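You operate a simulated robot arm through the tools that you are given. There is no shell and no other tool.

The job below is to be done with a simulated two-armed robot. You get a single attempt, and the scene is never put back.

JOB
Wipe up the spill on the table top by the fridge with the white cloth and put it back.

It is judged by the outcome, as a careful person would: the job done as asked, and still so three seconds after it is handed in. It fails if anything else is knocked over, pushed out of place, dropped, spilled or broken. Flat cloth is picked up by pressing the open fingertips on it (5 to 10 N) and closing them slowly along it; thin cloth reads only 2 to 8 mm in the jaws.

ROBOT AND FRAMES
Two 7-joint arms with two-finger parallel grippers on one trunk, on a base that moves. Base frame: it is fixed to the floor where the robot stands at the start and does not move with it; the origin is under the middle of the robot, x ahead of it, y to its left, z up. Readings come in mm, degrees, newtons and seconds.
The left shoulder is at the start at [100, 174, 1107], the right one opposite. With the tool pointing down near the work surface each hand reaches from about 100 to 700 mm from the robot's upright axis, wherever it stands, measured 20 degrees to its own side. Places, roughly: white cloth [1000, -1750, 750]. Payload 3.6 kg a hand.
The TCP of each hand is the grasp point between the finger pads, 30 mm short of the fingertips. In the tool frame z runs along the fingers and y along their closing line. The gripper opens to 110 mm. The fingers are 20 mm wide and 10 mm thick; the gripper's body (48 by 112 mm) begins 55 mm behind the TCP.
Orientation is that of the tool frame in the base frame, as a unit quaternion [x, y, z, w]. With the fingers straight down and closing along the base's y, the tool's x points along the base's -x, its y along +y and its z along -z.

CONTROLS
- The arms move only by the tool nudge_tool. It takes "left_rows", "right_rows" or both (then of equal length, played together; a hand with none holds still); each is a list of rows, each a list of 7 numbers: the shift along the tool's x, y, z in mm, then the turn, a rotation vector about the tool's x, y, z in degrees, then the closure, from 0 (fully open) to 1 (shut). In form: [[tx, ty, tz, wx, wy, wz, claw], ...]. A call has 1 to 20 rows; each row is the pose to reach, as a shift and turn from the pose commanded when the call began, along the tool's axes at that moment. Rows are played at 5 a second. More than 50 mm and 8.6 degrees between two rows, or a gripper value outside its range, and nothing of the call is played. Where a pose cannot be reached the arm comes as near as it can. A force on the tool above 40 N (or 10 N above the force at the start of the call, whichever is more), or a blocked arm, ends the call early, and 0.2 s more pass. Each finger travels about 153 mm/s and halts on what it meets, pressing with about 42 N; the grip force reading is that of the motor and also rises with nothing between the fingers. The clock runs only during rows and for 0.2 s after the last one: add rows that repeat a pose to give the fingers time. It gives the time, the measured TCP pose, the force on the tool (base axes), the opening and the grip force at its end, in the units of the frame above (readings bear some noise), with the torque about the TCP (base axes, N m) and any sound that the robot's microphone picked up.
- Cameras (640 x 400 px; columns grow to the right, rows downward): "scene" is now at [196.7, 7.3, 1269.9]; the picture's right is [0.09, -1.00, 0.00], its down [-0.65, -0.06, -0.76] and it looks along [0.76, 0.07, -0.65] (base axes); focal length 266 px, centre (320, 200). "left" rides on the left gripper at [73, -17, -103] in its tool frame; the picture's right is [0.23, 0.97, 0.00], its down [-0.76, 0.18, -0.62] and it looks along [-0.61, 0.14, 0.78] (tool axes); focal length 222 px, centre (320, 200). "right" rides on the right gripper at [72, 17, -103] in its tool frame; the picture's right is [-0.23, 0.97, 0.00], its down [-0.76, -0.18, -0.62] and it looks along [-0.61, -0.14, 0.78] (tool axes); focal length 222 px, centre (320, 200). There is no depth. A picture from a camera that has moved, and an enlarged one, comes with that camera's place and axes in the base frame and with its lens.
- get_image(camera): a new picture of that camera. It takes no simulated time.
- raise_lower(by): moves the trunk up (or, below 0, down) by that many mm; the arms and the scene camera ride with it, the base frame stays. It gives what a move gives, with no picture.
- steer(legs): drives the robot by 1 to 6 legs, each [ahead, left, turn to the left] in mm, mm and degrees, along the robot's own axes; the way and the turn of a leg run together, so that a leg with both is an arc; at most 1500 mm and 180 degrees a leg. The arms and the cameras ride along, it lands a little off, and it stops where it bumps. It gives what a move gives.
- head_to(pan, tilt): turns the head with the scene camera to pan (to the left, within 86 degrees either way) and tilt (down, from -29 to 69), counted from straight ahead of the robot (the tilt from the chest, where the trunk bows). It gives what a move gives.
- close_up(camera, box): a new picture of the part [left, top, right, bottom] of that camera's present view, enlarged. It takes no simulated time.
- job_done(): hands the job in; it is judged then, once.

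Nothing tells you exact positions but the pictures and the camera data. Unless the task says otherwise, let go and move clear before handing in.

The tools are called after "Call:" by a JSON object that holds its "api" and its "payload". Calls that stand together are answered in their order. nudge_tool: Moves the arms, as the interface text tells. Its arguments: {"type":"object","properties":{"left_rows":{"type":"array"},"right_rows":{"type":"array"}},"required":[]} The other tools are called the same way: raise_lower (by) moves the trunk up or down; steer (legs) drives the base; head_to (pan, tilt) turns the head that bears the scene camera; get_image (camera) takes a picture; close_up (camera, box) takes an enlarged picture of a part of a camera's view; job_done () hands the job in.

At the start:

```text
time: 0.0
left_tcp_pos: [379.2, 161.0, 950.9]
left_orientation: [-0.001, 1.0, -0.001, -0.001]
left_ft_force: [0.1, -0.3, 0.7]
left_torque: [-0.02, 0.01, -0.01]
left_gripper_width: 110.0
left_finger_force: 0.1
right_tcp_pos: [453.1, -141.8, 900.6]
right_orientation: [0.0, 1.0, 0.0, -0.002]
right_ft_force: [-0.8, 0.2, -0.2]
right_torque: [0.01, -0.04, 0.0]
right_gripper_width: 109.9
right_finger_force: 0.0
trunk travel left (down, up): [-225.0, 538.0]
robot x, y, heading: [-0.0, -3.0, -0.1]
head pan, tilt (commanded): [4.9, 40.6]
```

scene: 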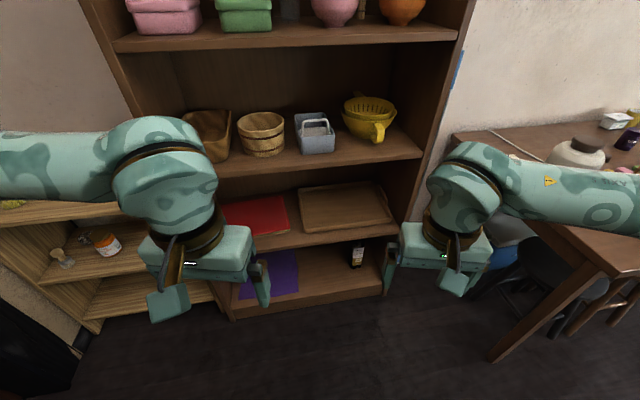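
right: 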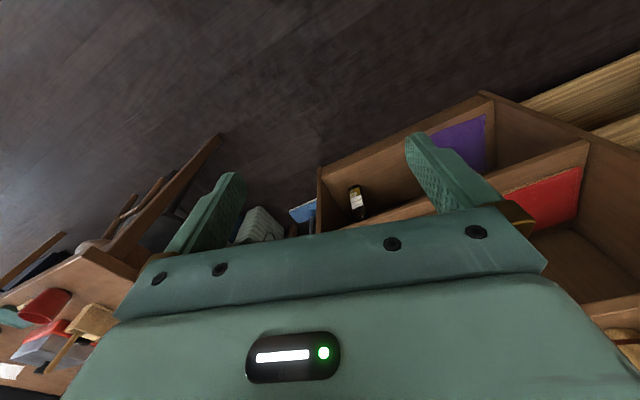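
left: 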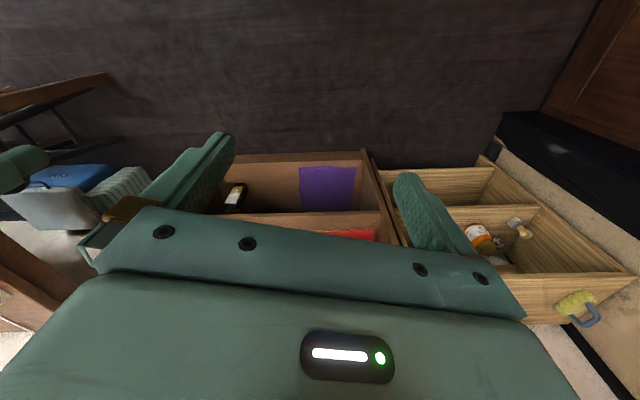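

I see a shelf unit ahead and a table to the right; the white cloth should be on the right at about [1000, -1750, 750]. I will turn the head to the right to look for the cloth, the spill and the fridge.

Call:
{"api": "head_to", "payload": {"pan": -60, "tilt": 25}}

```text
time: 1.4
left_tcp_pos: [380.4, 160.8, 950.2]
left_orientation: [-0.001, 1.0, -0.001, -0.002]
left_ft_force: [0.4, 0.2, 0.1]
left_torque: [0.02, 0.01, 0.0]
left_gripper_width: 110.2
left_finger_force: 0.0
right_tcp_pos: [453.6, -141.9, 902.6]
right_orientation: [0.001, 1.0, 0.001, -0.001]
right_ft_force: [1.3, 0.7, 0.5]
right_torque: [0.0, 0.0, 0.02]
right_gripper_width: 109.9
right_finger_force: 0.0
trunk travel left (down, up): [-225.0, 538.0]
robot x, y, heading: [1.9, -2.0, 0.2]
head pan, tilt (commanded): [-60.0, 25.0]
```

The head is turned; next I take a picture of the right-hand side.

Call:
{"api": "get_image", "payload": {"camera": "scene"}}

```text
taken
camera scene: at [158.6, -79.7, 1294.1], right [-0.87, -0.5, 0.0], down [-0.21, 0.37, -0.91], along [0.45, -0.78, -0.42], focal length 266 px, centre (320, 200)
```

scene: 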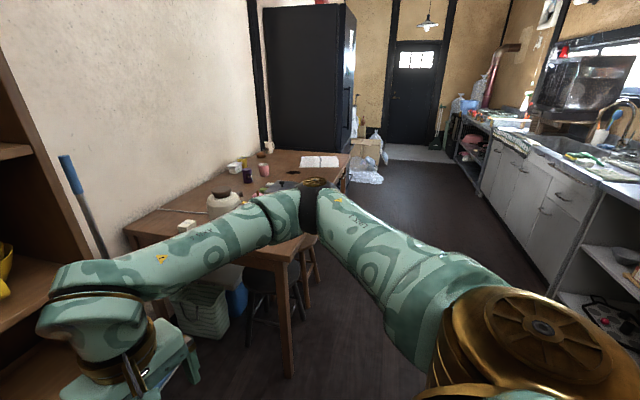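

The dining table runs away to the right with a black fridge at its far end; the white item near pixel (320,161) matches the cloth. I zoom in there.

Call:
{"api": "close_up", "payload": {"camera": "scene", "box": [120, 130, 400, 305]}}

Call:
{"api": "close_up", "payload": {"camera": "scene", "box": [220, 135, 380, 235]}}

```text
2.29 times, centred on (260, 218) of scene
camera zoom: at [158.6, -79.7, 1294.1], right [-0.87, -0.5, 0.0], down [-0.21, 0.37, -0.91], along [0.45, -0.78, -0.42], focal length 607 px, centre (457, 160)
```

zoom: 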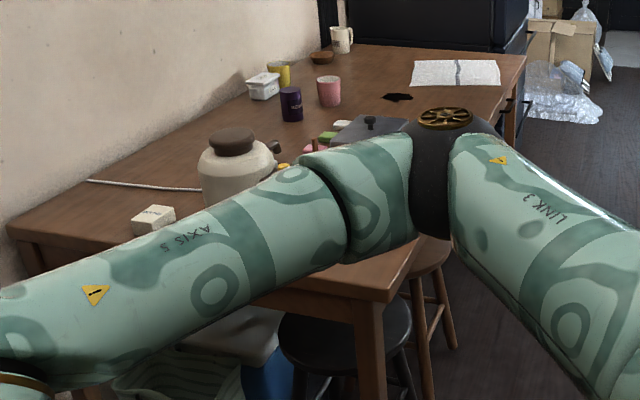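

```text
4.00 times, centred on (300, 185) of scene
camera zoom: at [158.6, -79.7, 1294.1], right [-0.87, -0.5, 0.0], down [-0.21, 0.37, -0.91], along [0.45, -0.78, -0.42], focal length 1062 px, centre (400, 260)
```

zoom: 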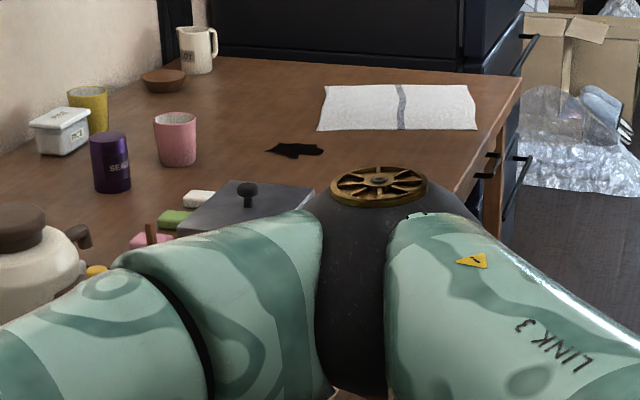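

The cloth lies flat on the far end of the table (roughly x 890–1250, y -1470 to -1840) and a black spill lies in front of it, near [1090, -1365]. Before driving I check the floor on my right.

Call:
{"api": "head_to", "payload": {"pan": -86, "tilt": 40}}

Call:
{"api": "get_image", "payload": {"camera": "scene"}}

```text
time: 2.3
left_tcp_pos: [377.5, 160.8, 951.8]
left_orientation: [-0.001, 1.0, 0.0, -0.001]
left_ft_force: [0.2, -0.4, -1.3]
left_torque: [-0.01, 0.01, 0.03]
left_gripper_width: 109.6
left_finger_force: 0.2
right_tcp_pos: [454.2, -140.0, 900.6]
right_orientation: [-0.001, 1.0, 0.0, -0.001]
right_ft_force: [0.4, 0.8, 0.2]
right_torque: [-0.03, 0.03, -0.03]
right_gripper_width: 109.8
right_finger_force: 0.0
trunk travel left (down, up): [-225.0, 538.0]
robot x, y, heading: [-1.0, 1.4, 0.1]
head pan, tilt (commanded): [-85.9, 40.0]
```

```text
taken
camera scene: at [118.5, -84.8, 1270.8], right [-1.0, -0.07, 0.0], down [-0.05, 0.64, -0.77], along [0.05, -0.76, -0.64], focal length 266 px, centre (320, 200)
```

scene: 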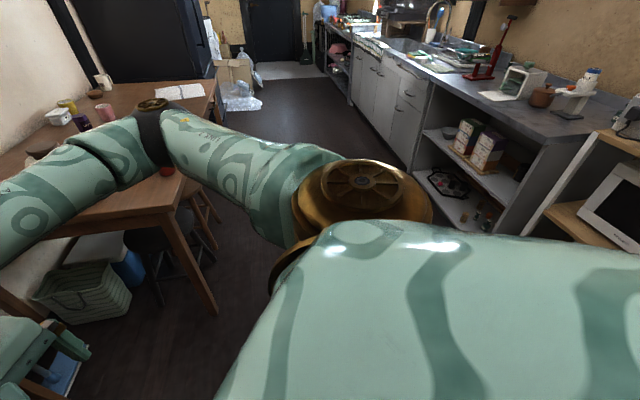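

The floor between table and counter is clear, and the whole room is turned about 16° from my axes. I drive sideways to my right along the table, then turn to face it.

Call:
{"api": "steer", "payload": {"legs": [[0, -1480, 0], [0, 0, 16]]}}

Call:
{"api": "head_to", "payload": {"pan": 0, "tilt": 35}}

Call:
{"api": "get_image", "payload": {"camera": "scene"}}

```text
time: 10.5
left_tcp_pos: [319.0, -1209.3, 950.5]
left_orientation: [-0.143, 0.99, -0.001, -0.001]
left_ft_force: [0.1, 0.8, 0.6]
left_torque: [0.0, -0.03, -0.05]
left_gripper_width: 109.9
left_finger_force: 0.0
right_tcp_pos: [474.4, -1477.2, 902.1]
right_orientation: [-0.141, 0.99, 0.0, 0.0]
right_ft_force: [-1.4, 0.2, -0.1]
right_torque: [-0.01, 0.01, 0.01]
right_gripper_width: 109.9
right_finger_force: 0.1
trunk travel left (down, up): [-225.0, 538.0]
robot x, y, heading: [0.9, -1470.5, 16.5]
head pan, tilt (commanded): [-85.9, 40.0]
```

```text
time: 12.1
left_tcp_pos: [319.2, -1209.1, 950.5]
left_orientation: [-0.144, 0.99, -0.001, -0.001]
left_ft_force: [-0.2, 0.2, -0.3]
left_torque: [0.01, 0.0, 0.02]
left_gripper_width: 110.1
left_finger_force: 0.1
right_tcp_pos: [475.1, -1477.8, 901.0]
right_orientation: [-0.141, 0.99, -0.001, -0.001]
right_ft_force: [0.2, -0.1, 0.6]
right_torque: [0.02, 0.0, 0.0]
right_gripper_width: 110.2
right_finger_force: 0.0
trunk travel left (down, up): [-225.0, 538.0]
robot x, y, heading: [-1.7, -1471.6, 16.2]
head pan, tilt (commanded): [0.0, 35.0]
```

```text
taken
camera scene: at [192.8, -1413.0, 1278.3], right [0.28, -0.96, 0.0], down [-0.55, -0.16, -0.82], along [0.79, 0.23, -0.57], focal length 266 px, centre (320, 200)
```

scene: 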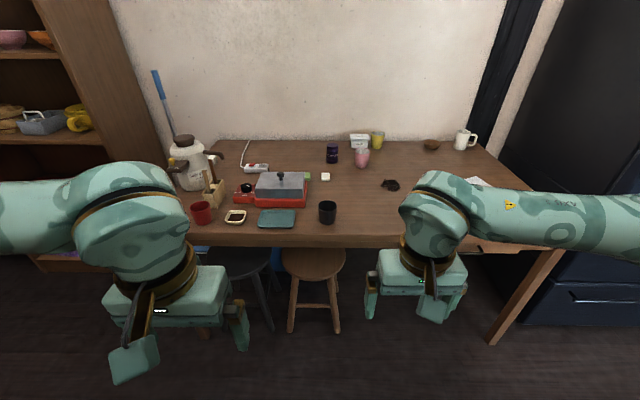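

I now face the table; the spill is at pixel (391,184) and the cloth is hidden behind my right arm. I zoom in on the area.

Call:
{"api": "close_up", "payload": {"camera": "scene", "box": [300, 110, 560, 272]}}

Call:
{"api": "get_image", "payload": {"camera": "right"}}

```text
2.46 times, centred on (430, 191) of scene
camera zoom: at [192.8, -1413.0, 1278.3], right [0.28, -0.96, 0.0], down [-0.55, -0.16, -0.82], along [0.79, 0.23, -0.57], focal length 654 px, centre (49, 222)
```

zoom: 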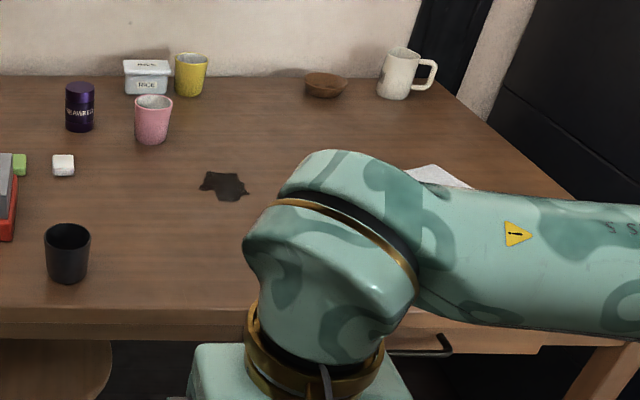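

```text
taken
camera right: at [400.3, -1483.0, 1003.7], right [-0.06, 1.0, 0.0], down [0.78, 0.04, 0.62], along [0.62, 0.03, -0.78], focal length 222 px, centre (320, 200)
```

right: 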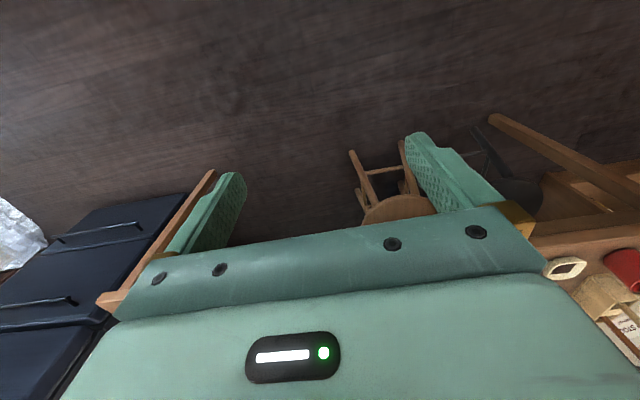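

The spill is about 80 × 86 mm around [1087, -1432], with the black tumbler near [800, -1260] and the pink cup near [1200, -1305] nearby. I shift right and somewhat closer to see the cloth properly.

Call:
{"api": "steer", "payload": {"legs": [[200, -320, 0]]}}

Call:
{"api": "get_image", "payload": {"camera": "scene"}}

```text
time: 14.5
left_tcp_pos: [611.9, -1457.4, 950.6]
left_orientation: [-0.139, 0.99, 0.0, -0.001]
left_ft_force: [-0.8, -0.5, 0.0]
left_torque: [0.0, -0.01, 0.0]
left_gripper_width: 109.9
left_finger_force: 0.1
right_tcp_pos: [766.0, -1725.7, 900.6]
right_orientation: [-0.139, 0.99, 0.0, -0.001]
right_ft_force: [-0.2, -0.2, -0.2]
right_torque: [0.01, 0.02, -0.02]
right_gripper_width: 110.1
right_finger_force: 0.1
trunk travel left (down, up): [-225.0, 538.0]
robot x, y, heading: [289.6, -1719.1, 15.8]
head pan, tilt (commanded): [0.0, 35.0]
```

```text
taken
camera scene: at [482.9, -1660.6, 1278.2], right [0.28, -0.96, 0.0], down [-0.55, -0.16, -0.82], along [0.79, 0.23, -0.57], focal length 266 px, centre (320, 200)
```

scene: 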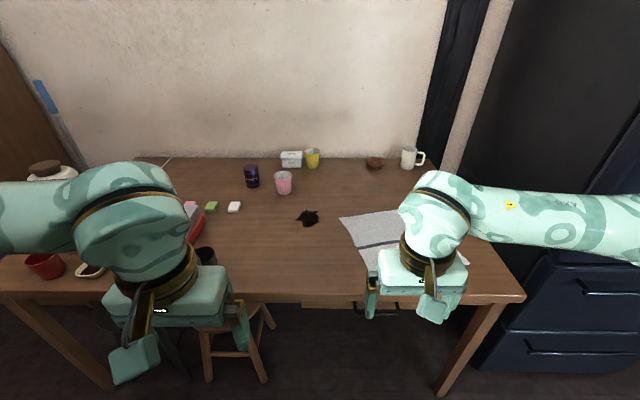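

The cloth's left edge is now visible at (340–380, 215–275), partly hidden by the right hand. I look to the right to check the clearance from the fridge to my right elbow.

Call:
{"api": "head_to", "payload": {"pan": -45, "tilt": 40}}

Call:
{"api": "get_image", "payload": {"camera": "scene"}}

Call:
{"api": "get_image", "payload": {"camera": "right"}}

```text
time: 15.6
left_tcp_pos: [610.0, -1456.9, 951.5]
left_orientation: [-0.14, 0.99, -0.001, 0.0]
left_ft_force: [0.0, 0.0, -0.2]
left_torque: [-0.04, -0.01, 0.02]
left_gripper_width: 109.9
left_finger_force: 0.1
right_tcp_pos: [764.6, -1726.8, 901.3]
right_orientation: [-0.139, 0.99, -0.001, -0.001]
right_ft_force: [-0.7, -0.8, -1.2]
right_torque: [-0.02, -0.02, -0.03]
right_gripper_width: 109.9
right_finger_force: 0.0
trunk travel left (down, up): [-225.0, 538.0]
robot x, y, heading: [289.3, -1712.4, 16.0]
head pan, tilt (commanded): [-45.0, 40.0]
```

```text
taken
camera scene: at [472.0, -1725.5, 1270.8], right [-0.48, -0.88, 0.0], down [-0.56, 0.31, -0.77], along [0.67, -0.37, -0.64], focal length 266 px, centre (320, 200)
```

scene: 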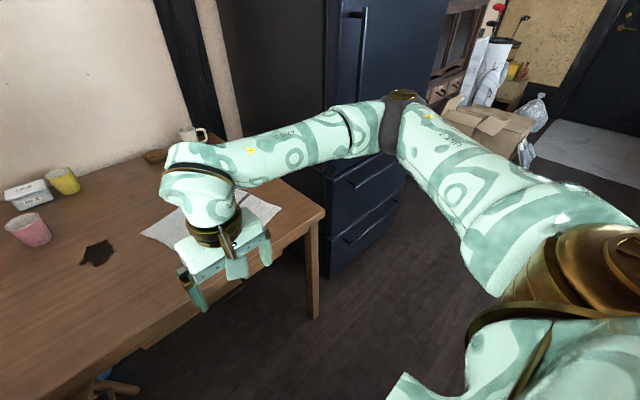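

```text
taken
camera right: at [689.4, -1731.2, 1003.7], right [-0.05, 1.0, 0.0], down [0.78, 0.04, 0.62], along [0.62, 0.03, -0.78], focal length 222 px, centre (320, 200)
```

right: 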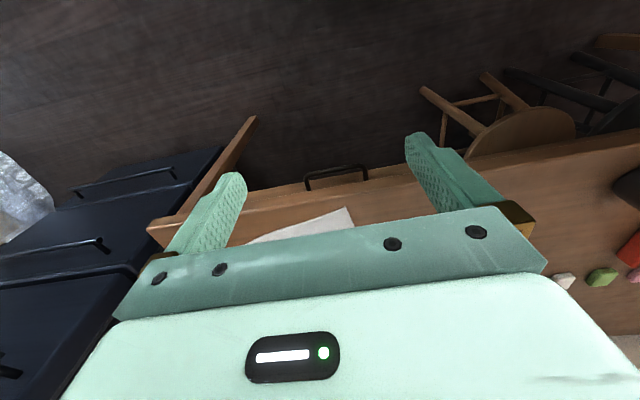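

The fridge front stays about 200 mm behind the table's front edge and well right of my elbow. I look steeply down ahead to see my base, the stool and the room left in front.

Call:
{"api": "head_to", "payload": {"pan": 0, "tilt": 69}}

Call:
{"api": "get_image", "payload": {"camera": "scene"}}

```text
time: 16.7
left_tcp_pos: [609.2, -1456.9, 949.6]
left_orientation: [-0.14, 0.99, -0.002, -0.001]
left_ft_force: [-0.3, -0.2, 0.3]
left_torque: [0.02, 0.01, -0.02]
left_gripper_width: 109.7
left_finger_force: 0.0
right_tcp_pos: [764.2, -1727.2, 900.7]
right_orientation: [-0.139, 0.99, 0.0, -0.001]
right_ft_force: [-0.2, -0.9, 0.6]
right_torque: [-0.01, 0.0, -0.01]
right_gripper_width: 110.1
right_finger_force: 0.0
trunk travel left (down, up): [-225.0, 538.0]
robot x, y, heading: [288.6, -1720.7, 16.3]
head pan, tilt (commanded): [0.0, 68.8]
```

```text
taken
camera scene: at [451.4, -1669.0, 1234.7], right [0.28, -0.96, 0.0], down [-0.9, -0.26, -0.36], along [0.35, 0.1, -0.93], focal length 266 px, centre (320, 200)
```

scene: 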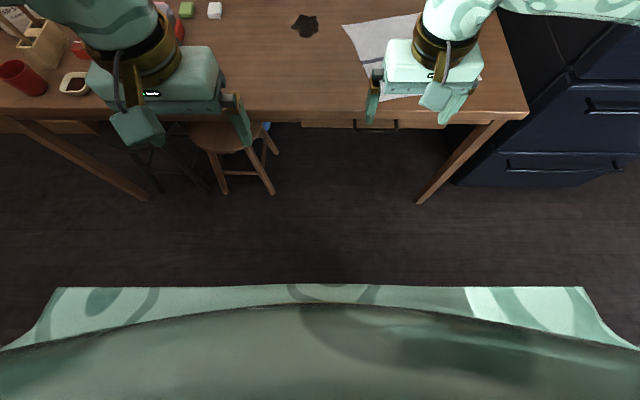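

My base front must be within about 235 mm of my axis, and nothing stands on the floor before about 650 mm ahead, so driving 290 mm ahead is safe. First I raise the left hand for extra clearance over the tumbler, then drive in.

Call:
{"api": "nudge_tool", "payload": {"left_rows": [[0, 0, -30, 0, 0, 0, 0], [0, 0, -60, 0, 0, 0, 0], [0, 0, -90, 0, 0, 0, 0], [0, 0, -110, 0, 0, 0, 0]]}}

Call:
{"api": "steer", "payload": {"legs": [[280, 50, 0]]}}

Call:
{"api": "head_to", "payload": {"pan": -15, "tilt": 50}}

Call:
{"api": "get_image", "payload": {"camera": "scene"}}

Call:
{"api": "get_image", "payload": {"camera": "right"}}

```text
time: 17.7
left_tcp_pos: [610.5, -1457.6, 1059.6]
left_orientation: [-0.139, 0.99, -0.001, 0.0]
left_ft_force: [0.3, 0.3, -0.2]
left_torque: [0.04, 0.02, 0.01]
left_gripper_width: 109.9
left_finger_force: 0.0
right_tcp_pos: [764.7, -1726.3, 901.1]
right_orientation: [-0.139, 0.99, -0.001, -0.001]
right_ft_force: [-0.1, 0.9, 0.1]
right_torque: [0.0, 0.0, -0.01]
right_gripper_width: 110.2
right_finger_force: 0.1
trunk travel left (down, up): [-225.0, 538.0]
robot x, y, heading: [292.7, -1717.6, 15.8]
head pan, tilt (commanded): [0.0, 68.8]
```

```text
time: 19.7
left_tcp_pos: [868.9, -1332.5, 1059.9]
left_orientation: [-0.139, 0.99, -0.001, -0.001]
left_ft_force: [0.3, 1.9, -0.4]
left_torque: [-0.02, 0.02, 0.01]
left_gripper_width: 109.9
left_finger_force: 0.2
right_tcp_pos: [1022.8, -1603.6, 900.8]
right_orientation: [-0.138, 0.99, 0.0, -0.001]
right_ft_force: [-0.4, -0.6, 0.2]
right_torque: [-0.01, 0.01, -0.03]
right_gripper_width: 110.0
right_finger_force: 0.1
trunk travel left (down, up): [-225.0, 538.0]
robot x, y, heading: [546.1, -1592.0, 16.1]
head pan, tilt (commanded): [0.0, 68.8]
```

```text
time: 20.5
left_tcp_pos: [869.2, -1333.3, 1059.7]
left_orientation: [-0.138, 0.99, -0.001, -0.001]
left_ft_force: [-0.1, 0.3, 0.2]
left_torque: [0.03, 0.03, 0.01]
left_gripper_width: 110.0
left_finger_force: 0.1
right_tcp_pos: [1021.6, -1604.5, 900.9]
right_orientation: [-0.138, 0.99, -0.001, 0.0]
right_ft_force: [0.1, -0.4, -0.3]
right_torque: [0.02, 0.01, -0.02]
right_gripper_width: 110.0
right_finger_force: 0.1
trunk travel left (down, up): [-225.0, 538.0]
robot x, y, heading: [545.5, -1591.6, 15.5]
head pan, tilt (commanded): [-15.0, 50.0]
```

```text
taken
camera scene: at [731.5, -1558.6, 1256.5], right [0.01, -1.0, 0.0], down [-0.77, -0.01, -0.64], along [0.64, 0.01, -0.77], focal length 266 px, centre (320, 200)
```

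scene: 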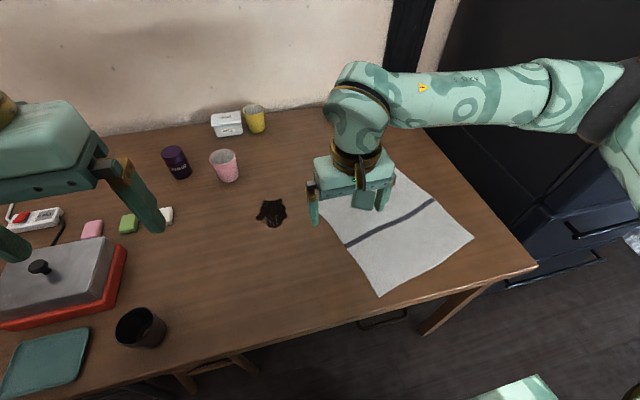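

```text
taken
camera right: at [946.1, -1607.7, 1003.7], right [-0.05, 1.0, 0.0], down [0.78, 0.04, 0.62], along [0.62, 0.03, -0.78], focal length 222 px, centre (320, 200)
```

right: 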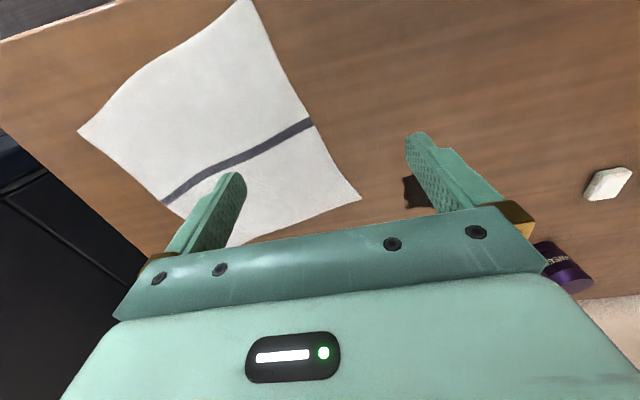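

The cloth's corners are about A[1135,-1542], B[925,-1672], C[1055,-1890], D[1267,-1771] with the stripe running mid-AB to mid-DC; the spill covers about x 1073–1160, y -1477 to -1400. I move the right hand over the stripe end near edge AB, turn it 15° to align with the cloth, and narrow the fingers to about 60 mm.

Call:
{"api": "nudge_tool", "payload": {"right_rows": [[-6, -13, 0, 0, 0, -4, 0.1], [-12, -26, 0, 0, 0, -8, 0.2], [-18, -40, 15, 0, 0, -12, 0.3], [-23, -52, 35, 0, 0, -15, 0.45], [-23, -52, 60, 0, 0, -15, 0.45], [-23, -52, 60, 0, 0, -15, 0.45]]}}

Call:
{"api": "get_image", "payload": {"camera": "right"}}

Call:
{"api": "get_image", "payload": {"camera": "scene"}}

```text
time: 21.9
left_tcp_pos: [867.4, -1334.5, 1061.1]
left_orientation: [-0.138, 0.99, -0.002, -0.001]
left_ft_force: [-0.5, 0.0, 0.1]
left_torque: [-0.04, 0.04, -0.01]
left_gripper_width: 109.9
left_finger_force: 0.0
right_tcp_pos: [1055.6, -1646.7, 842.7]
right_orientation: [-0.265, 0.964, 0.0, -0.001]
right_ft_force: [0.9, 0.3, 0.6]
right_torque: [0.01, -0.02, 0.03]
right_gripper_width: 60.6
right_finger_force: 0.0
trunk travel left (down, up): [-225.0, 538.0]
robot x, y, heading: [550.5, -1591.1, 15.8]
head pan, tilt (commanded): [-15.0, 50.0]
```

```text
taken
camera right: at [983.8, -1670.1, 945.7], right [-0.3, 0.95, 0.0], down [0.75, 0.24, 0.62], along [0.59, 0.19, -0.78], focal length 222 px, centre (320, 200)
```

right: 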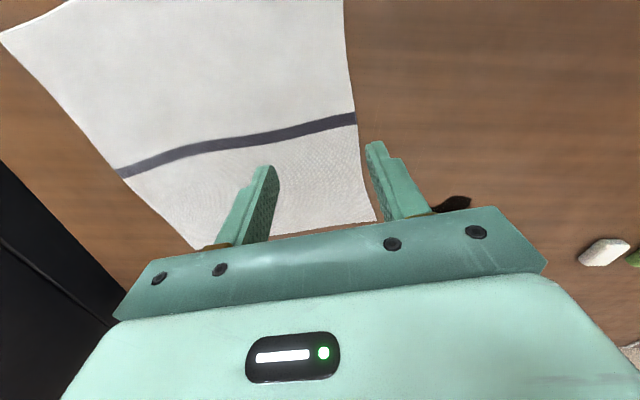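

```text
taken
camera scene: at [731.3, -1558.7, 1256.6], right [0.01, -1.0, 0.0], down [-0.77, -0.01, -0.64], along [0.64, 0.01, -0.77], focal length 266 px, centre (320, 200)
```

scene: 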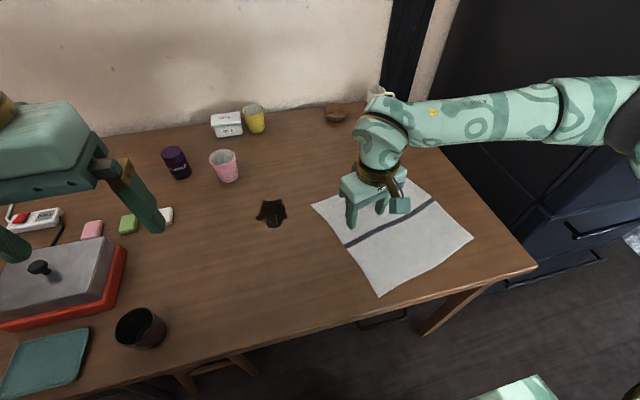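

The hand is aligned with the cloth edge, but the outer finger would land almost on the edge, so I shift 22 mm inward and go down to just above the expected contact height.

Call:
{"api": "nudge_tool", "payload": {"right_rows": [[0, -11, 0, 0, 0, 0, 0.45], [0, -22, 10, 0, 0, 0, 0.45], [0, -22, 25, 0, 0, 0, 0.45], [0, -22, 38, 0, 0, 0, 0.45], [0, -22, 48, 0, 0, 0, 0.45], [0, -22, 48, 0, 0, 0, 0.45]]}}

Call:
{"api": "get_image", "payload": {"camera": "right"}}

Call:
{"api": "close_up", "payload": {"camera": "scene", "box": [240, 140, 500, 302]}}

```text
time: 23.3
left_tcp_pos: [868.3, -1333.8, 1060.5]
left_orientation: [-0.138, 0.99, -0.001, 0.0]
left_ft_force: [0.0, 0.8, 0.6]
left_torque: [-0.02, 0.01, -0.02]
left_gripper_width: 110.1
left_finger_force: 0.0
right_tcp_pos: [1068.3, -1665.5, 794.3]
right_orientation: [-0.265, 0.964, 0.0, -0.001]
right_ft_force: [0.3, 0.5, 0.0]
right_torque: [-0.03, 0.0, -0.01]
right_gripper_width: 60.5
right_finger_force: 0.0
trunk travel left (down, up): [-225.0, 538.0]
robot x, y, heading: [543.5, -1590.7, 15.6]
head pan, tilt (commanded): [-15.0, 50.0]
```

```text
taken
camera right: at [996.8, -1689.0, 896.1], right [-0.3, 0.95, 0.0], down [0.75, 0.24, 0.62], along [0.59, 0.19, -0.78], focal length 222 px, centre (320, 200)
```

right: 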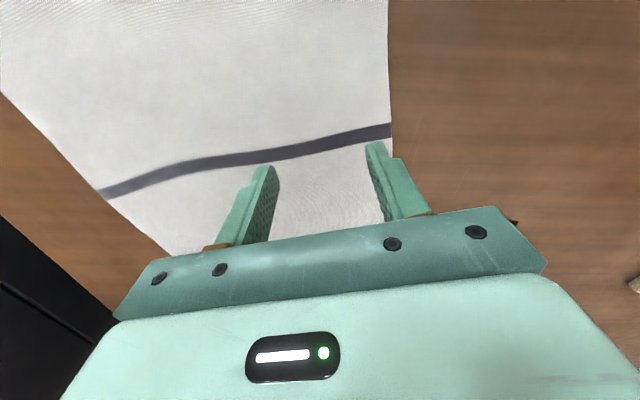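

```text
2.46 times, centred on (370, 221) of scene
camera zoom: at [731.4, -1558.7, 1256.6], right [0.01, -1.0, 0.0], down [-0.77, -0.01, -0.64], along [0.64, 0.01, -0.77], focal length 654 px, centre (197, 148)
```

zoom: 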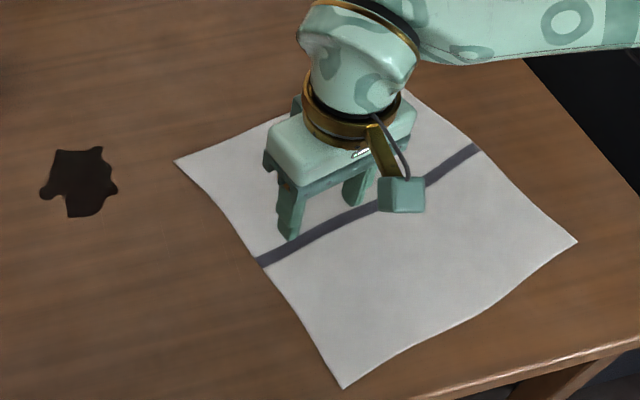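

Both fingertips are above the cloth with the outer one well inside the edge. I lower in small steps to find contact.

Call:
{"api": "nudge_tool", "payload": {"right_rows": [[0, 0, 3, 0, 0, 0, 0.45], [0, 0, 6, 0, 0, 0, 0.45], [0, 0, 9, 0, 0, 0, 0.45], [0, 0, 9, 0, 0, 0, 0.45]]}}

```text
time: 24.3
left_tcp_pos: [867.3, -1334.8, 1060.6]
left_orientation: [-0.138, 0.99, -0.001, -0.001]
left_ft_force: [0.5, 0.0, -1.0]
left_torque: [-0.01, 0.04, 0.03]
left_gripper_width: 110.0
left_finger_force: 0.1
right_tcp_pos: [1068.8, -1665.9, 783.6]
right_orientation: [-0.266, 0.964, 0.0, 0.0]
right_ft_force: [-0.4, 0.7, 0.0]
right_torque: [-0.01, -0.03, -0.05]
right_gripper_width: 60.4
right_finger_force: 0.1
trunk travel left (down, up): [-225.0, 538.0]
robot x, y, heading: [544.1, -1586.8, 16.1]
head pan, tilt (commanded): [-15.0, 50.0]
```

No contact yet at TCP height 784. I continue down in 1.5 mm steps.

Call:
{"api": "nudge_tool", "payload": {"right_rows": [[0, 0, 1.5, 0, 0, 0, 0.45], [0, 0, 3, 0, 0, 0, 0.45], [0, 0, 3, 0, 0, 0, 0.45]]}}

```text
time: 25.1
left_tcp_pos: [867.5, -1332.4, 1060.3]
left_orientation: [-0.138, 0.99, -0.001, -0.002]
left_ft_force: [0.3, -0.4, 0.3]
left_torque: [0.02, -0.01, -0.01]
left_gripper_width: 109.7
left_finger_force: 0.0
right_tcp_pos: [1069.1, -1666.4, 781.2]
right_orientation: [-0.265, 0.964, 0.0, 0.0]
right_ft_force: [-0.3, 0.0, -0.3]
right_torque: [0.03, 0.02, -0.01]
right_gripper_width: 60.6
right_finger_force: 0.1
trunk travel left (down, up): [-225.0, 538.0]
robot x, y, heading: [546.5, -1590.2, 15.8]
head pan, tilt (commanded): [-15.0, 50.0]
```

Still no contact at about 781.5. I go down a further 3 mm.

Call:
{"api": "nudge_tool", "payload": {"right_rows": [[0, 0, 1.5, 0, 0, 0, 0.45], [0, 0, 3, 0, 0, 0, 0.45], [0, 0, 3, 0, 0, 0, 0.45]]}}

```text
time: 25.9
left_tcp_pos: [867.8, -1334.0, 1060.8]
left_orientation: [-0.138, 0.99, -0.001, -0.001]
left_ft_force: [0.2, -0.2, 0.2]
left_torque: [0.01, 0.01, 0.01]
left_gripper_width: 110.0
left_finger_force: 0.0
right_tcp_pos: [1069.1, -1666.8, 777.3]
right_orientation: [-0.266, 0.964, 0.0, -0.001]
right_ft_force: [0.6, -0.3, -0.4]
right_torque: [0.01, 0.01, 0.01]
right_gripper_width: 60.4
right_finger_force: 0.1
trunk travel left (down, up): [-225.0, 538.0]
robot x, y, heading: [546.7, -1591.9, 15.8]
head pan, tilt (commanded): [-15.0, 50.0]
```

Still free at about 778. I keep lowering slowly.

Call:
{"api": "nudge_tool", "payload": {"right_rows": [[0, 0, 1.5, 0, 0, 0, 0.45], [0, 0, 3, 0, 0, 0, 0.45], [0, 0, 3, 0, 0, 0, 0.45]]}}

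Call:
{"api": "close_up", "payload": {"camera": "scene", "box": [300, 150, 460, 250]}}

```text
time: 26.7
left_tcp_pos: [868.4, -1334.1, 1058.7]
left_orientation: [-0.138, 0.99, -0.001, -0.001]
left_ft_force: [-0.1, 0.5, 0.4]
left_torque: [-0.03, 0.04, 0.0]
left_gripper_width: 109.8
left_finger_force: 0.0
right_tcp_pos: [1068.1, -1666.0, 774.5]
right_orientation: [-0.265, 0.964, -0.001, -0.001]
right_ft_force: [-0.3, -0.5, -0.1]
right_torque: [-0.01, 0.02, -0.01]
right_gripper_width: 60.4
right_finger_force: 0.0
trunk travel left (down, up): [-225.0, 538.0]
robot x, y, heading: [546.6, -1594.7, 15.9]
head pan, tilt (commanded): [-15.0, 50.0]
```

```text
4.00 times, centred on (380, 200) of scene
camera zoom: at [731.5, -1558.7, 1256.6], right [0.01, -1.0, 0.0], down [-0.77, -0.01, -0.64], along [0.64, 0.01, -0.77], focal length 1062 px, centre (80, 200)
```

zoom: 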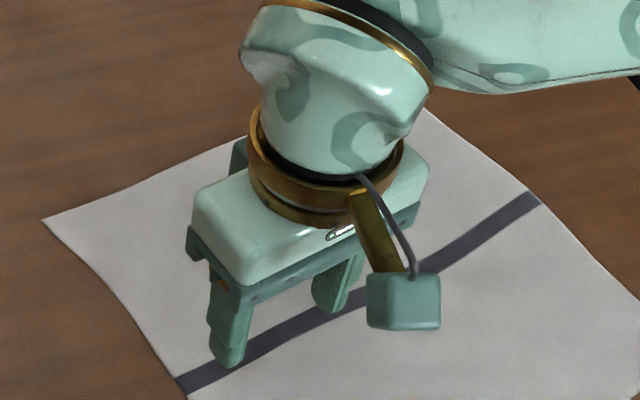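

No contact yet at 775 (tips at about 745), so the table is a little lower than assumed. I keep lowering in small steps.

Call:
{"api": "nudge_tool", "payload": {"right_rows": [[0, 0, 1.5, 0, 0, 0, 0.45], [0, 0, 3, 0, 0, 0, 0.45], [0, 0, 3, 0, 0, 0, 0.45]]}}

```text
time: 27.5
left_tcp_pos: [867.3, -1333.9, 1060.5]
left_orientation: [-0.138, 0.99, -0.002, -0.002]
left_ft_force: [-0.3, 0.8, 0.7]
left_torque: [-0.02, -0.02, 0.03]
left_gripper_width: 109.9
left_finger_force: 0.0
right_tcp_pos: [1068.4, -1665.0, 773.3]
right_orientation: [-0.265, 0.964, 0.0, 0.0]
right_ft_force: [0.5, 0.1, -0.1]
right_torque: [-0.01, 0.0, -0.03]
right_gripper_width: 60.4
right_finger_force: 0.0
trunk travel left (down, up): [-225.0, 538.0]
robot x, y, heading: [545.4, -1590.8, 15.6]
head pan, tilt (commanded): [-15.0, 50.0]
```

Still free near 773. Next small step.

Call:
{"api": "nudge_tool", "payload": {"right_rows": [[0, 0, 1.5, 0, 0, 0, 0.45], [0, 0, 3, 0, 0, 0, 0.45], [0, 0, 3, 0, 0, 0, 0.45]]}}

```text
time: 28.3
left_tcp_pos: [866.9, -1333.3, 1059.5]
left_orientation: [-0.139, 0.99, 0.0, 0.0]
left_ft_force: [0.8, -0.4, 0.9]
left_torque: [-0.03, 0.0, -0.02]
left_gripper_width: 109.9
left_finger_force: 0.0
right_tcp_pos: [1068.8, -1665.2, 767.9]
right_orientation: [-0.266, 0.964, 0.0, -0.002]
right_ft_force: [-0.3, 0.5, 0.7]
right_torque: [-0.01, 0.03, 0.02]
right_gripper_width: 60.6
right_finger_force: 0.0
trunk travel left (down, up): [-225.0, 538.0]
robot x, y, heading: [548.2, -1591.6, 15.7]
head pan, tilt (commanded): [-15.0, 50.0]
```

Now at about 769 and still only noise in the force. I continue with the same small steps.

Call:
{"api": "nudge_tool", "payload": {"right_rows": [[0, 0, 1, 0, 0, 0, 0.45], [0, 0, 2, 0, 0, 0, 0.45], [0, 0, 2, 0, 0, 0, 0.45]]}}

Call:
{"api": "get_image", "payload": {"camera": "right"}}

```text
time: 29.1
left_tcp_pos: [867.9, -1333.9, 1060.1]
left_orientation: [-0.139, 0.99, -0.001, 0.0]
left_ft_force: [0.6, 0.1, 0.0]
left_torque: [0.0, -0.03, 0.01]
left_gripper_width: 109.9
left_finger_force: 0.2
right_tcp_pos: [1068.4, -1665.9, 767.7]
right_orientation: [-0.266, 0.964, 0.0, -0.001]
right_ft_force: [-0.7, 0.7, 0.1]
right_torque: [0.01, 0.0, 0.05]
right_gripper_width: 60.3
right_finger_force: 0.0
trunk travel left (down, up): [-225.0, 538.0]
robot x, y, heading: [543.2, -1589.5, 15.8]
head pan, tilt (commanded): [-15.0, 50.0]
```

```text
taken
camera right: at [997.6, -1689.3, 870.2], right [-0.3, 0.95, 0.0], down [0.75, 0.24, 0.62], along [0.59, 0.19, -0.78], focal length 222 px, centre (320, 200)
```

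right: 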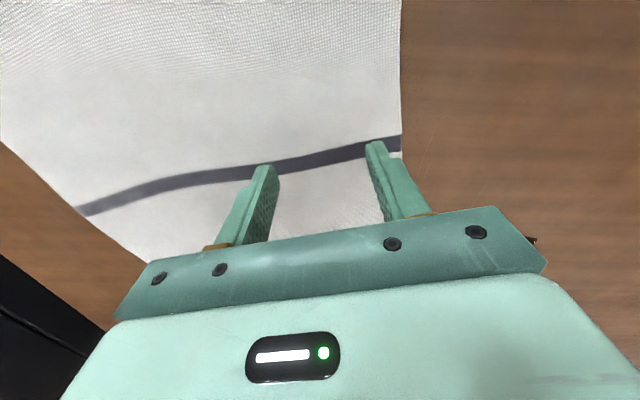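

The fingertips are very near the cloth but not yet touching. I continue down.

Call:
{"api": "nudge_tool", "payload": {"right_rows": [[0, 0, 1.5, 0, 0, 0, 0.45], [0, 0, 3, 0, 0, 0, 0.45], [0, 0, 3, 0, 0, 0, 0.45]]}}

```text
time: 29.9
left_tcp_pos: [866.9, -1333.8, 1060.6]
left_orientation: [-0.139, 0.99, -0.001, 0.0]
left_ft_force: [0.0, -0.1, 0.6]
left_torque: [-0.01, 0.02, 0.01]
left_gripper_width: 109.9
left_finger_force: 0.0
right_tcp_pos: [1068.2, -1666.8, 763.8]
right_orientation: [-0.265, 0.964, -0.001, -0.001]
right_ft_force: [-0.3, -0.1, 0.3]
right_torque: [0.01, -0.01, -0.02]
right_gripper_width: 60.9
right_finger_force: 0.0
trunk travel left (down, up): [-225.0, 538.0]
robot x, y, heading: [547.5, -1592.4, 15.7]
head pan, tilt (commanded): [-15.0, 50.0]
```

Still free near 764 (tips at 734). Continuing down in small steps.

Call:
{"api": "nudge_tool", "payload": {"right_rows": [[0, 0, 1.5, 0, 0, 0, 0.45], [0, 0, 3, 0, 0, 0, 0.45], [0, 0, 3, 0, 0, 0, 0.45]]}}

```text
time: 30.7
left_tcp_pos: [868.1, -1332.5, 1060.0]
left_orientation: [-0.139, 0.99, -0.001, 0.0]
left_ft_force: [-0.5, -0.5, -0.2]
left_torque: [-0.03, -0.02, -0.02]
left_gripper_width: 110.1
left_finger_force: 0.0
right_tcp_pos: [1067.6, -1665.3, 761.5]
right_orientation: [-0.265, 0.964, -0.001, -0.002]
right_ft_force: [-0.2, -1.0, 0.9]
right_torque: [-0.01, 0.01, -0.02]
right_gripper_width: 60.5
right_finger_force: 0.1
trunk travel left (down, up): [-225.0, 538.0]
robot x, y, heading: [549.2, -1592.8, 15.8]
head pan, tilt (commanded): [-15.0, 50.0]
```

Still no contact at 761. I step down again and look closely.

Call:
{"api": "nudge_tool", "payload": {"right_rows": [[0, 0, 1.5, 0, 0, 0, 0.45], [0, 0, 3, 0, 0, 0, 0.45], [0, 0, 3, 0, 0, 0, 0.45]]}}

Call:
{"api": "close_up", "payload": {"camera": "scene", "box": [320, 180, 432, 250]}}

```text
time: 31.5
left_tcp_pos: [867.1, -1334.0, 1060.3]
left_orientation: [-0.138, 0.99, -0.001, -0.001]
left_ft_force: [-0.6, 0.7, -0.1]
left_torque: [0.01, 0.02, -0.01]
left_gripper_width: 109.9
left_finger_force: 0.0
right_tcp_pos: [1069.2, -1665.9, 757.0]
right_orientation: [-0.265, 0.964, 0.0, -0.001]
right_ft_force: [0.0, -0.2, -0.6]
right_torque: [-0.02, 0.01, 0.01]
right_gripper_width: 60.5
right_finger_force: 0.1
trunk travel left (down, up): [-225.0, 538.0]
robot x, y, heading: [552.6, -1592.6, 16.0]
head pan, tilt (commanded): [-15.0, 50.0]
```

```text
5.71 times, centred on (376, 215) of scene
camera zoom: at [731.5, -1558.7, 1256.6], right [0.01, -1.0, 0.0], down [-0.77, -0.01, -0.64], along [0.64, 0.01, -0.77], focal length 1517 px, centre (0, 114)
```

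zoom: 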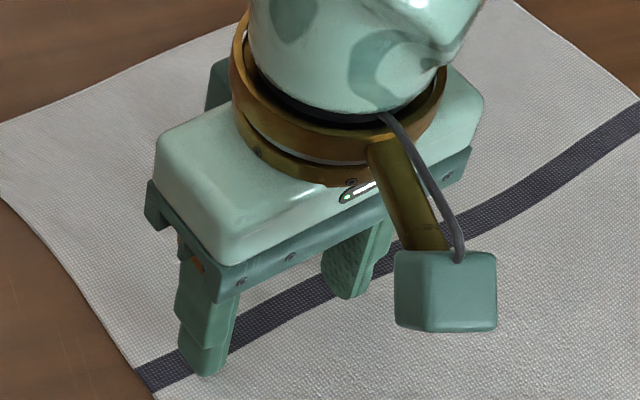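

The fingertips are at about 727 and still just above the cloth, so the table top is nearer 720. I continue in small steps.

Call:
{"api": "nudge_tool", "payload": {"right_rows": [[0, 0, 1.5, 0, 0, 0, 0.45], [0, 0, 3, 0, 0, 0, 0.45], [0, 0, 3, 0, 0, 0, 0.45]]}}

```text
time: 32.3
left_tcp_pos: [867.7, -1333.2, 1059.4]
left_orientation: [-0.139, 0.99, -0.001, 0.0]
left_ft_force: [0.2, -0.7, 0.1]
left_torque: [0.04, 0.02, 0.0]
left_gripper_width: 109.9
left_finger_force: 0.1
right_tcp_pos: [1069.7, -1664.6, 755.1]
right_orientation: [-0.265, 0.964, 0.0, -0.001]
right_ft_force: [-0.3, 0.1, -0.5]
right_torque: [-0.04, 0.0, -0.01]
right_gripper_width: 60.6
right_finger_force: 0.0
trunk travel left (down, up): [-225.0, 538.0]
robot x, y, heading: [549.4, -1590.5, 15.9]
head pan, tilt (commanded): [-15.0, 50.0]
```

Still free at 755; another small step.

Call:
{"api": "nudge_tool", "payload": {"right_rows": [[0, 0, 1.5, 0, 0, 0, 0.45], [0, 0, 3, 0, 0, 0, 0.45], [0, 0, 3, 0, 0, 0, 0.45]]}}

```text
time: 33.1
left_tcp_pos: [867.9, -1333.5, 1060.7]
left_orientation: [-0.138, 0.99, 0.0, -0.001]
left_ft_force: [-0.5, -0.3, 0.2]
left_torque: [-0.01, -0.01, 0.0]
left_gripper_width: 110.2
left_finger_force: 0.1
right_tcp_pos: [1067.7, -1665.8, 753.8]
right_orientation: [-0.265, 0.964, 0.0, -0.001]
right_ft_force: [0.8, -0.2, 0.0]
right_torque: [-0.05, -0.03, 0.0]
right_gripper_width: 60.6
right_finger_force: 0.1
trunk travel left (down, up): [-225.0, 538.0]
robot x, y, heading: [543.9, -1591.2, 16.0]
head pan, tilt (commanded): [-15.0, 50.0]
```

Measured 753.8 and no contact. Next step down.

Call:
{"api": "nudge_tool", "payload": {"right_rows": [[0, 0, 1.5, 0, 0, 0, 0.45], [0, 0, 3, 0, 0, 0, 0.45], [0, 0, 3, 0, 0, 0, 0.45]]}}

```text
time: 33.9
left_tcp_pos: [867.4, -1333.4, 1060.8]
left_orientation: [-0.138, 0.99, 0.0, -0.001]
left_ft_force: [0.9, 0.4, 0.3]
left_torque: [0.04, 0.06, 0.01]
left_gripper_width: 109.9
left_finger_force: 0.0
right_tcp_pos: [1068.5, -1665.3, 751.6]
right_orientation: [-0.265, 0.964, -0.001, 0.0]
right_ft_force: [-2.0, -1.7, 17.2]
right_torque: [-0.02, 0.12, 0.01]
right_gripper_width: 60.4
right_finger_force: 0.0
trunk travel left (down, up): [-225.0, 538.0]
robot x, y, heading: [543.3, -1592.3, 15.8]
head pan, tilt (commanded): [-15.0, 50.0]
```

Contact at about TCP 751.5 with 17 N. I ease up about 1 mm to get within 5–10 N and check.

Call:
{"api": "nudge_tool", "payload": {"right_rows": [[0, 0, -0.9, 0, 0, 0, 0.45], [0, 0, -0.9, 0, 0, 0, 0.45]]}}

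```text
time: 34.5
left_tcp_pos: [865.8, -1333.2, 1061.2]
left_orientation: [-0.139, 0.99, -0.002, 0.0]
left_ft_force: [-0.1, -0.6, -0.7]
left_torque: [-0.02, -0.03, 0.03]
left_gripper_width: 110.0
left_finger_force: 0.0
right_tcp_pos: [1067.1, -1665.1, 751.4]
right_orientation: [-0.266, 0.964, 0.0, 0.001]
right_ft_force: [-0.3, -3.2, 23.0]
right_torque: [0.04, 0.14, 0.08]
right_gripper_width: 60.6
right_finger_force: 0.0
trunk travel left (down, up): [-225.0, 538.0]
robot x, y, heading: [544.5, -1592.4, 16.0]
head pan, tilt (commanded): [-15.0, 50.0]
```

The force settled at 23 N, so I ease up further.

Call:
{"api": "nudge_tool", "payload": {"right_rows": [[0, 0, -1, 0, 0, 0, 0.45], [0, 0, -1, 0, 0, 0, 0.45], [0, 0, -1, 0, 0, 0, 0.45]]}}

```text
time: 35.3
left_tcp_pos: [866.3, -1334.9, 1059.6]
left_orientation: [-0.139, 0.99, -0.001, 0.0]
left_ft_force: [0.9, 0.0, -0.2]
left_torque: [-0.01, -0.01, -0.02]
left_gripper_width: 110.0
left_finger_force: 0.1
right_tcp_pos: [1067.4, -1665.1, 751.1]
right_orientation: [-0.266, 0.964, 0.0, -0.001]
right_ft_force: [3.2, -1.8, 15.1]
right_torque: [0.02, -0.05, -0.03]
right_gripper_width: 60.4
right_finger_force: 0.0
trunk travel left (down, up): [-225.0, 538.0]
robot x, y, heading: [546.3, -1590.8, 15.9]
head pan, tilt (commanded): [-15.0, 50.0]
```

Now 15 N; another 0.8 mm up should give about 8 N.

Call:
{"api": "nudge_tool", "payload": {"right_rows": [[0, 0, -0.8, 0, 0, 0, 0.45], [0, 0, -0.8, 0, 0, 0, 0.45], [0, 0, -0.8, 0, 0, 0, 0.45]]}}

```text
time: 36.1
left_tcp_pos: [867.4, -1333.1, 1059.8]
left_orientation: [-0.138, 0.99, -0.001, -0.001]
left_ft_force: [-0.6, 0.0, 0.3]
left_torque: [0.01, 0.03, 0.02]
left_gripper_width: 109.8
left_finger_force: 0.1
right_tcp_pos: [1067.7, -1665.0, 751.8]
right_orientation: [-0.266, 0.964, 0.0, -0.001]
right_ft_force: [1.0, 0.5, 2.9]
right_torque: [0.02, -0.04, -0.01]
right_gripper_width: 60.6
right_finger_force: 0.1
trunk travel left (down, up): [-225.0, 538.0]
robot x, y, heading: [542.8, -1590.7, 15.6]
head pan, tilt (commanded): [-15.0, 50.0]
```

Now about 3 N; I press 0.5 mm more (about 7–8 N) and close the fingers slowly along the cloth.

Call:
{"api": "nudge_tool", "payload": {"right_rows": [[0, 0, 0.5, 0, 0, 0, 0.45], [0, 0, 0.5, 0, 0, 0, 0.49], [0, 0, 0.5, 0, 0, 0, 0.53], [0, 0, 0.5, 0, 0, 0, 0.57], [0, 0, 0.5, 0, 0, 0, 0.61], [0, 0, 0.5, 0, 0, 0, 0.65], [0, 0, 0.5, 0, 0, 0, 0.69], [0, 0, 0.5, 0, 0, 0, 0.73], [0, 0, 0.5, 0, 0, 0, 0.77]]}}

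Call:
{"api": "close_up", "payload": {"camera": "scene", "box": [300, 160, 460, 260]}}

Call:
{"api": "get_image", "payload": {"camera": "right"}}

```text
time: 38.1
left_tcp_pos: [866.3, -1334.3, 1060.7]
left_orientation: [-0.138, 0.99, -0.001, -0.001]
left_ft_force: [0.4, -0.3, 0.0]
left_torque: [0.03, -0.02, -0.02]
left_gripper_width: 109.8
left_finger_force: 0.1
right_tcp_pos: [1068.1, -1665.6, 752.1]
right_orientation: [-0.265, 0.964, 0.0, 0.001]
right_ft_force: [0.1, -0.3, 4.2]
right_torque: [0.0, -0.02, -0.01]
right_gripper_width: 25.4
right_finger_force: 0.0
trunk travel left (down, up): [-225.0, 538.0]
robot x, y, heading: [547.2, -1593.7, 15.9]
head pan, tilt (commanded): [-15.0, 50.0]
```

```text
4.00 times, centred on (380, 210) of scene
camera zoom: at [731.2, -1558.6, 1256.6], right [0.01, -1.0, 0.0], down [-0.77, -0.01, -0.64], along [0.64, 0.01, -0.77], focal length 1062 px, centre (80, 160)
```

zoom: 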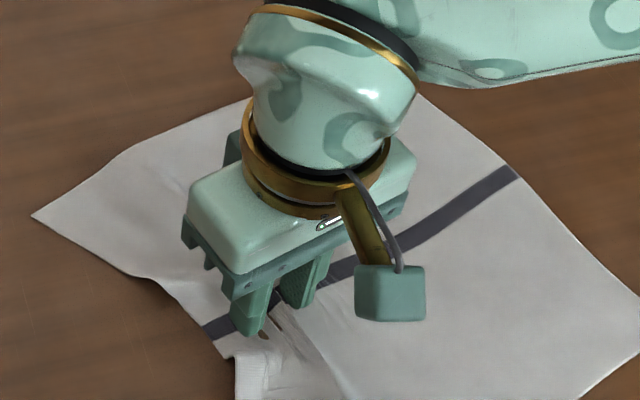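

```text
taken
camera right: at [996.3, -1689.3, 854.0], right [-0.3, 0.95, 0.0], down [0.75, 0.24, 0.62], along [0.59, 0.19, -0.78], focal length 222 px, centre (320, 200)
```

right: 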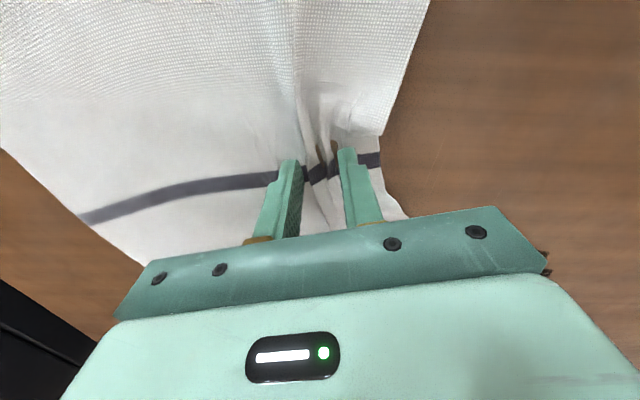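

The cloth is gathering into a fold between the fingers as intended. I continue closing slowly to a full pinch.

Call:
{"api": "nudge_tool", "payload": {"right_rows": [[0, 0, 0.2, 0, 0, 0, 0.81], [0, 0, 0.2, 0, 0, 0, 0.85], [0, 0, 0.2, 0, 0, 0, 0.89], [0, 0, 0.2, 0, 0, 0, 0.93], [0, 0, 0.2, 0, 0, 0, 0.97], [0, 0, 0.2, 0, 0, 0, 1.0], [0, 0, 0.2, 0, 0, 0, 1.0], [0, 0, 0.2, 0, 0, 0, 1.0], [0, 0, 0.2, 0, 0, 0, 1.0]]}}

Call:
{"api": "close_up", "payload": {"camera": "scene", "box": [300, 160, 460, 260]}}

Call:
{"api": "get_image", "payload": {"camera": "right"}}

```text
time: 40.1
left_tcp_pos: [867.7, -1333.1, 1058.9]
left_orientation: [-0.138, 0.99, -0.001, -0.001]
left_ft_force: [0.6, -0.5, 0.1]
left_torque: [0.0, -0.01, -0.01]
left_gripper_width: 109.8
left_finger_force: 0.0
right_tcp_pos: [1066.9, -1666.7, 750.5]
right_orientation: [-0.266, 0.964, -0.001, -0.002]
right_ft_force: [0.4, 0.3, 1.8]
right_torque: [0.0, 0.01, -0.03]
right_gripper_width: 2.6
right_finger_force: 41.8
trunk travel left (down, up): [-225.0, 538.0]
robot x, y, heading: [546.4, -1589.3, 15.5]
head pan, tilt (commanded): [-15.0, 50.0]
```

```text
4.00 times, centred on (380, 210) of scene
camera zoom: at [731.4, -1558.6, 1256.6], right [0.01, -1.0, 0.0], down [-0.77, -0.01, -0.64], along [0.64, 0.01, -0.77], focal length 1062 px, centre (80, 160)
```

zoom: 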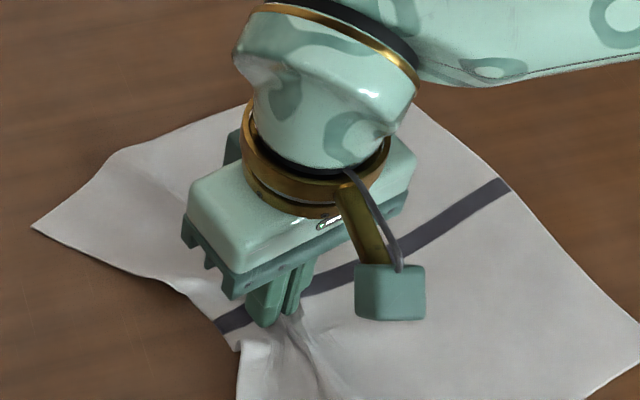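

```text
taken
camera right: at [996.8, -1689.3, 854.1], right [-0.3, 0.95, 0.0], down [0.75, 0.24, 0.62], along [0.59, 0.19, -0.78], focal length 222 px, centre (320, 200)
```

right: 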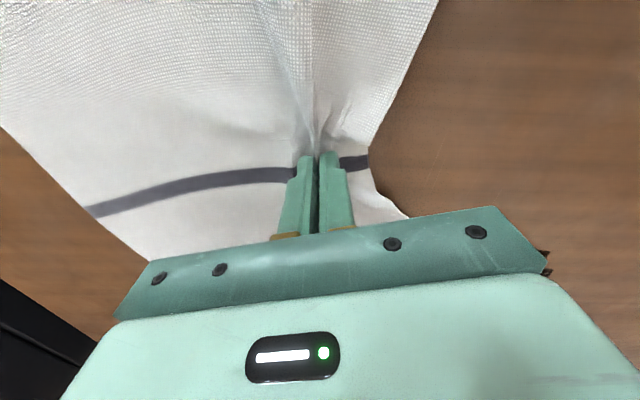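

The pinch reads 2.6 mm at 42 N, so the cloth is held. I lift it 25 mm, then shift the base a little ahead and left so that the whole spill is comfortably within the right hand's reach.

Call:
{"api": "nudge_tool", "payload": {"right_rows": [[0, 0, -5, 0, 0, 0, 1], [0, 0, -12, 0, 0, 0, 1], [0, 0, -20, 0, 0, 0, 1], [0, 0, -30, 0, 0, 0, 1], [0, 0, -30, 0, 0, 0, 1]]}}

Call:
{"api": "get_image", "payload": {"camera": "scene"}}

```text
time: 41.3
left_tcp_pos: [867.3, -1334.1, 1059.8]
left_orientation: [-0.139, 0.99, 0.0, -0.001]
left_ft_force: [1.0, 0.0, -0.5]
left_torque: [0.01, 0.0, -0.01]
left_gripper_width: 109.8
left_finger_force: 0.0
right_tcp_pos: [1068.5, -1663.8, 781.3]
right_orientation: [-0.265, 0.964, 0.0, -0.001]
right_ft_force: [-0.4, -0.9, -0.3]
right_torque: [-0.02, 0.0, -0.03]
right_gripper_width: 2.5
right_finger_force: 42.0
trunk travel left (down, up): [-225.0, 538.0]
robot x, y, heading: [544.2, -1589.7, 15.7]
head pan, tilt (commanded): [-15.0, 50.0]
```

```text
taken
camera scene: at [731.6, -1558.7, 1256.5], right [0.01, -1.0, 0.0], down [-0.77, -0.01, -0.64], along [0.64, 0.01, -0.77], focal length 266 px, centre (320, 200)
```

scene: 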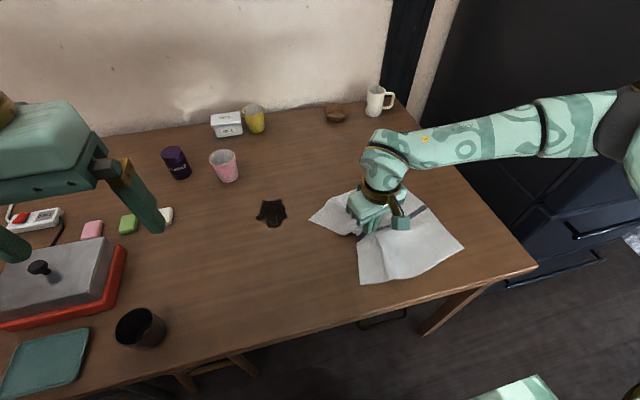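

The cloth is held. I now make the small base shift of 40 mm ahead and 70 mm left.

Call:
{"api": "steer", "payload": {"legs": [[40, 70, 0]]}}

Call:
{"api": "get_image", "payload": {"camera": "scene"}}

```text
time: 42.4
left_tcp_pos: [887.3, -1253.6, 1060.2]
left_orientation: [-0.137, 0.991, 0.0, -0.001]
left_ft_force: [0.3, 0.2, 0.1]
left_torque: [-0.02, -0.01, 0.0]
left_gripper_width: 110.1
left_finger_force: 0.1
right_tcp_pos: [1086.9, -1585.4, 780.9]
right_orientation: [-0.264, 0.964, -0.001, 0.0]
right_ft_force: [-0.4, 0.3, -0.3]
right_torque: [-0.04, -0.01, -0.03]
right_gripper_width: 2.7
right_finger_force: 42.1
trunk travel left (down, up): [-225.0, 538.0]
robot x, y, heading: [564.7, -1512.4, 15.7]
head pan, tilt (commanded): [-15.0, 50.0]
```

```text
taken
camera scene: at [750.2, -1478.7, 1256.4], right [0.01, -1.0, 0.0], down [-0.77, -0.01, -0.64], along [0.64, 0.01, -0.77], focal length 266 px, centre (320, 200)
```

scene: 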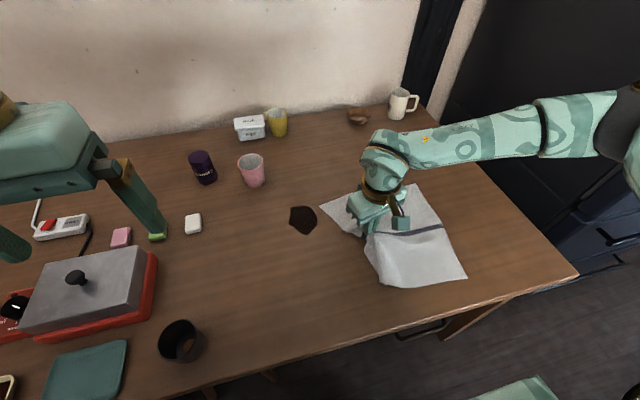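

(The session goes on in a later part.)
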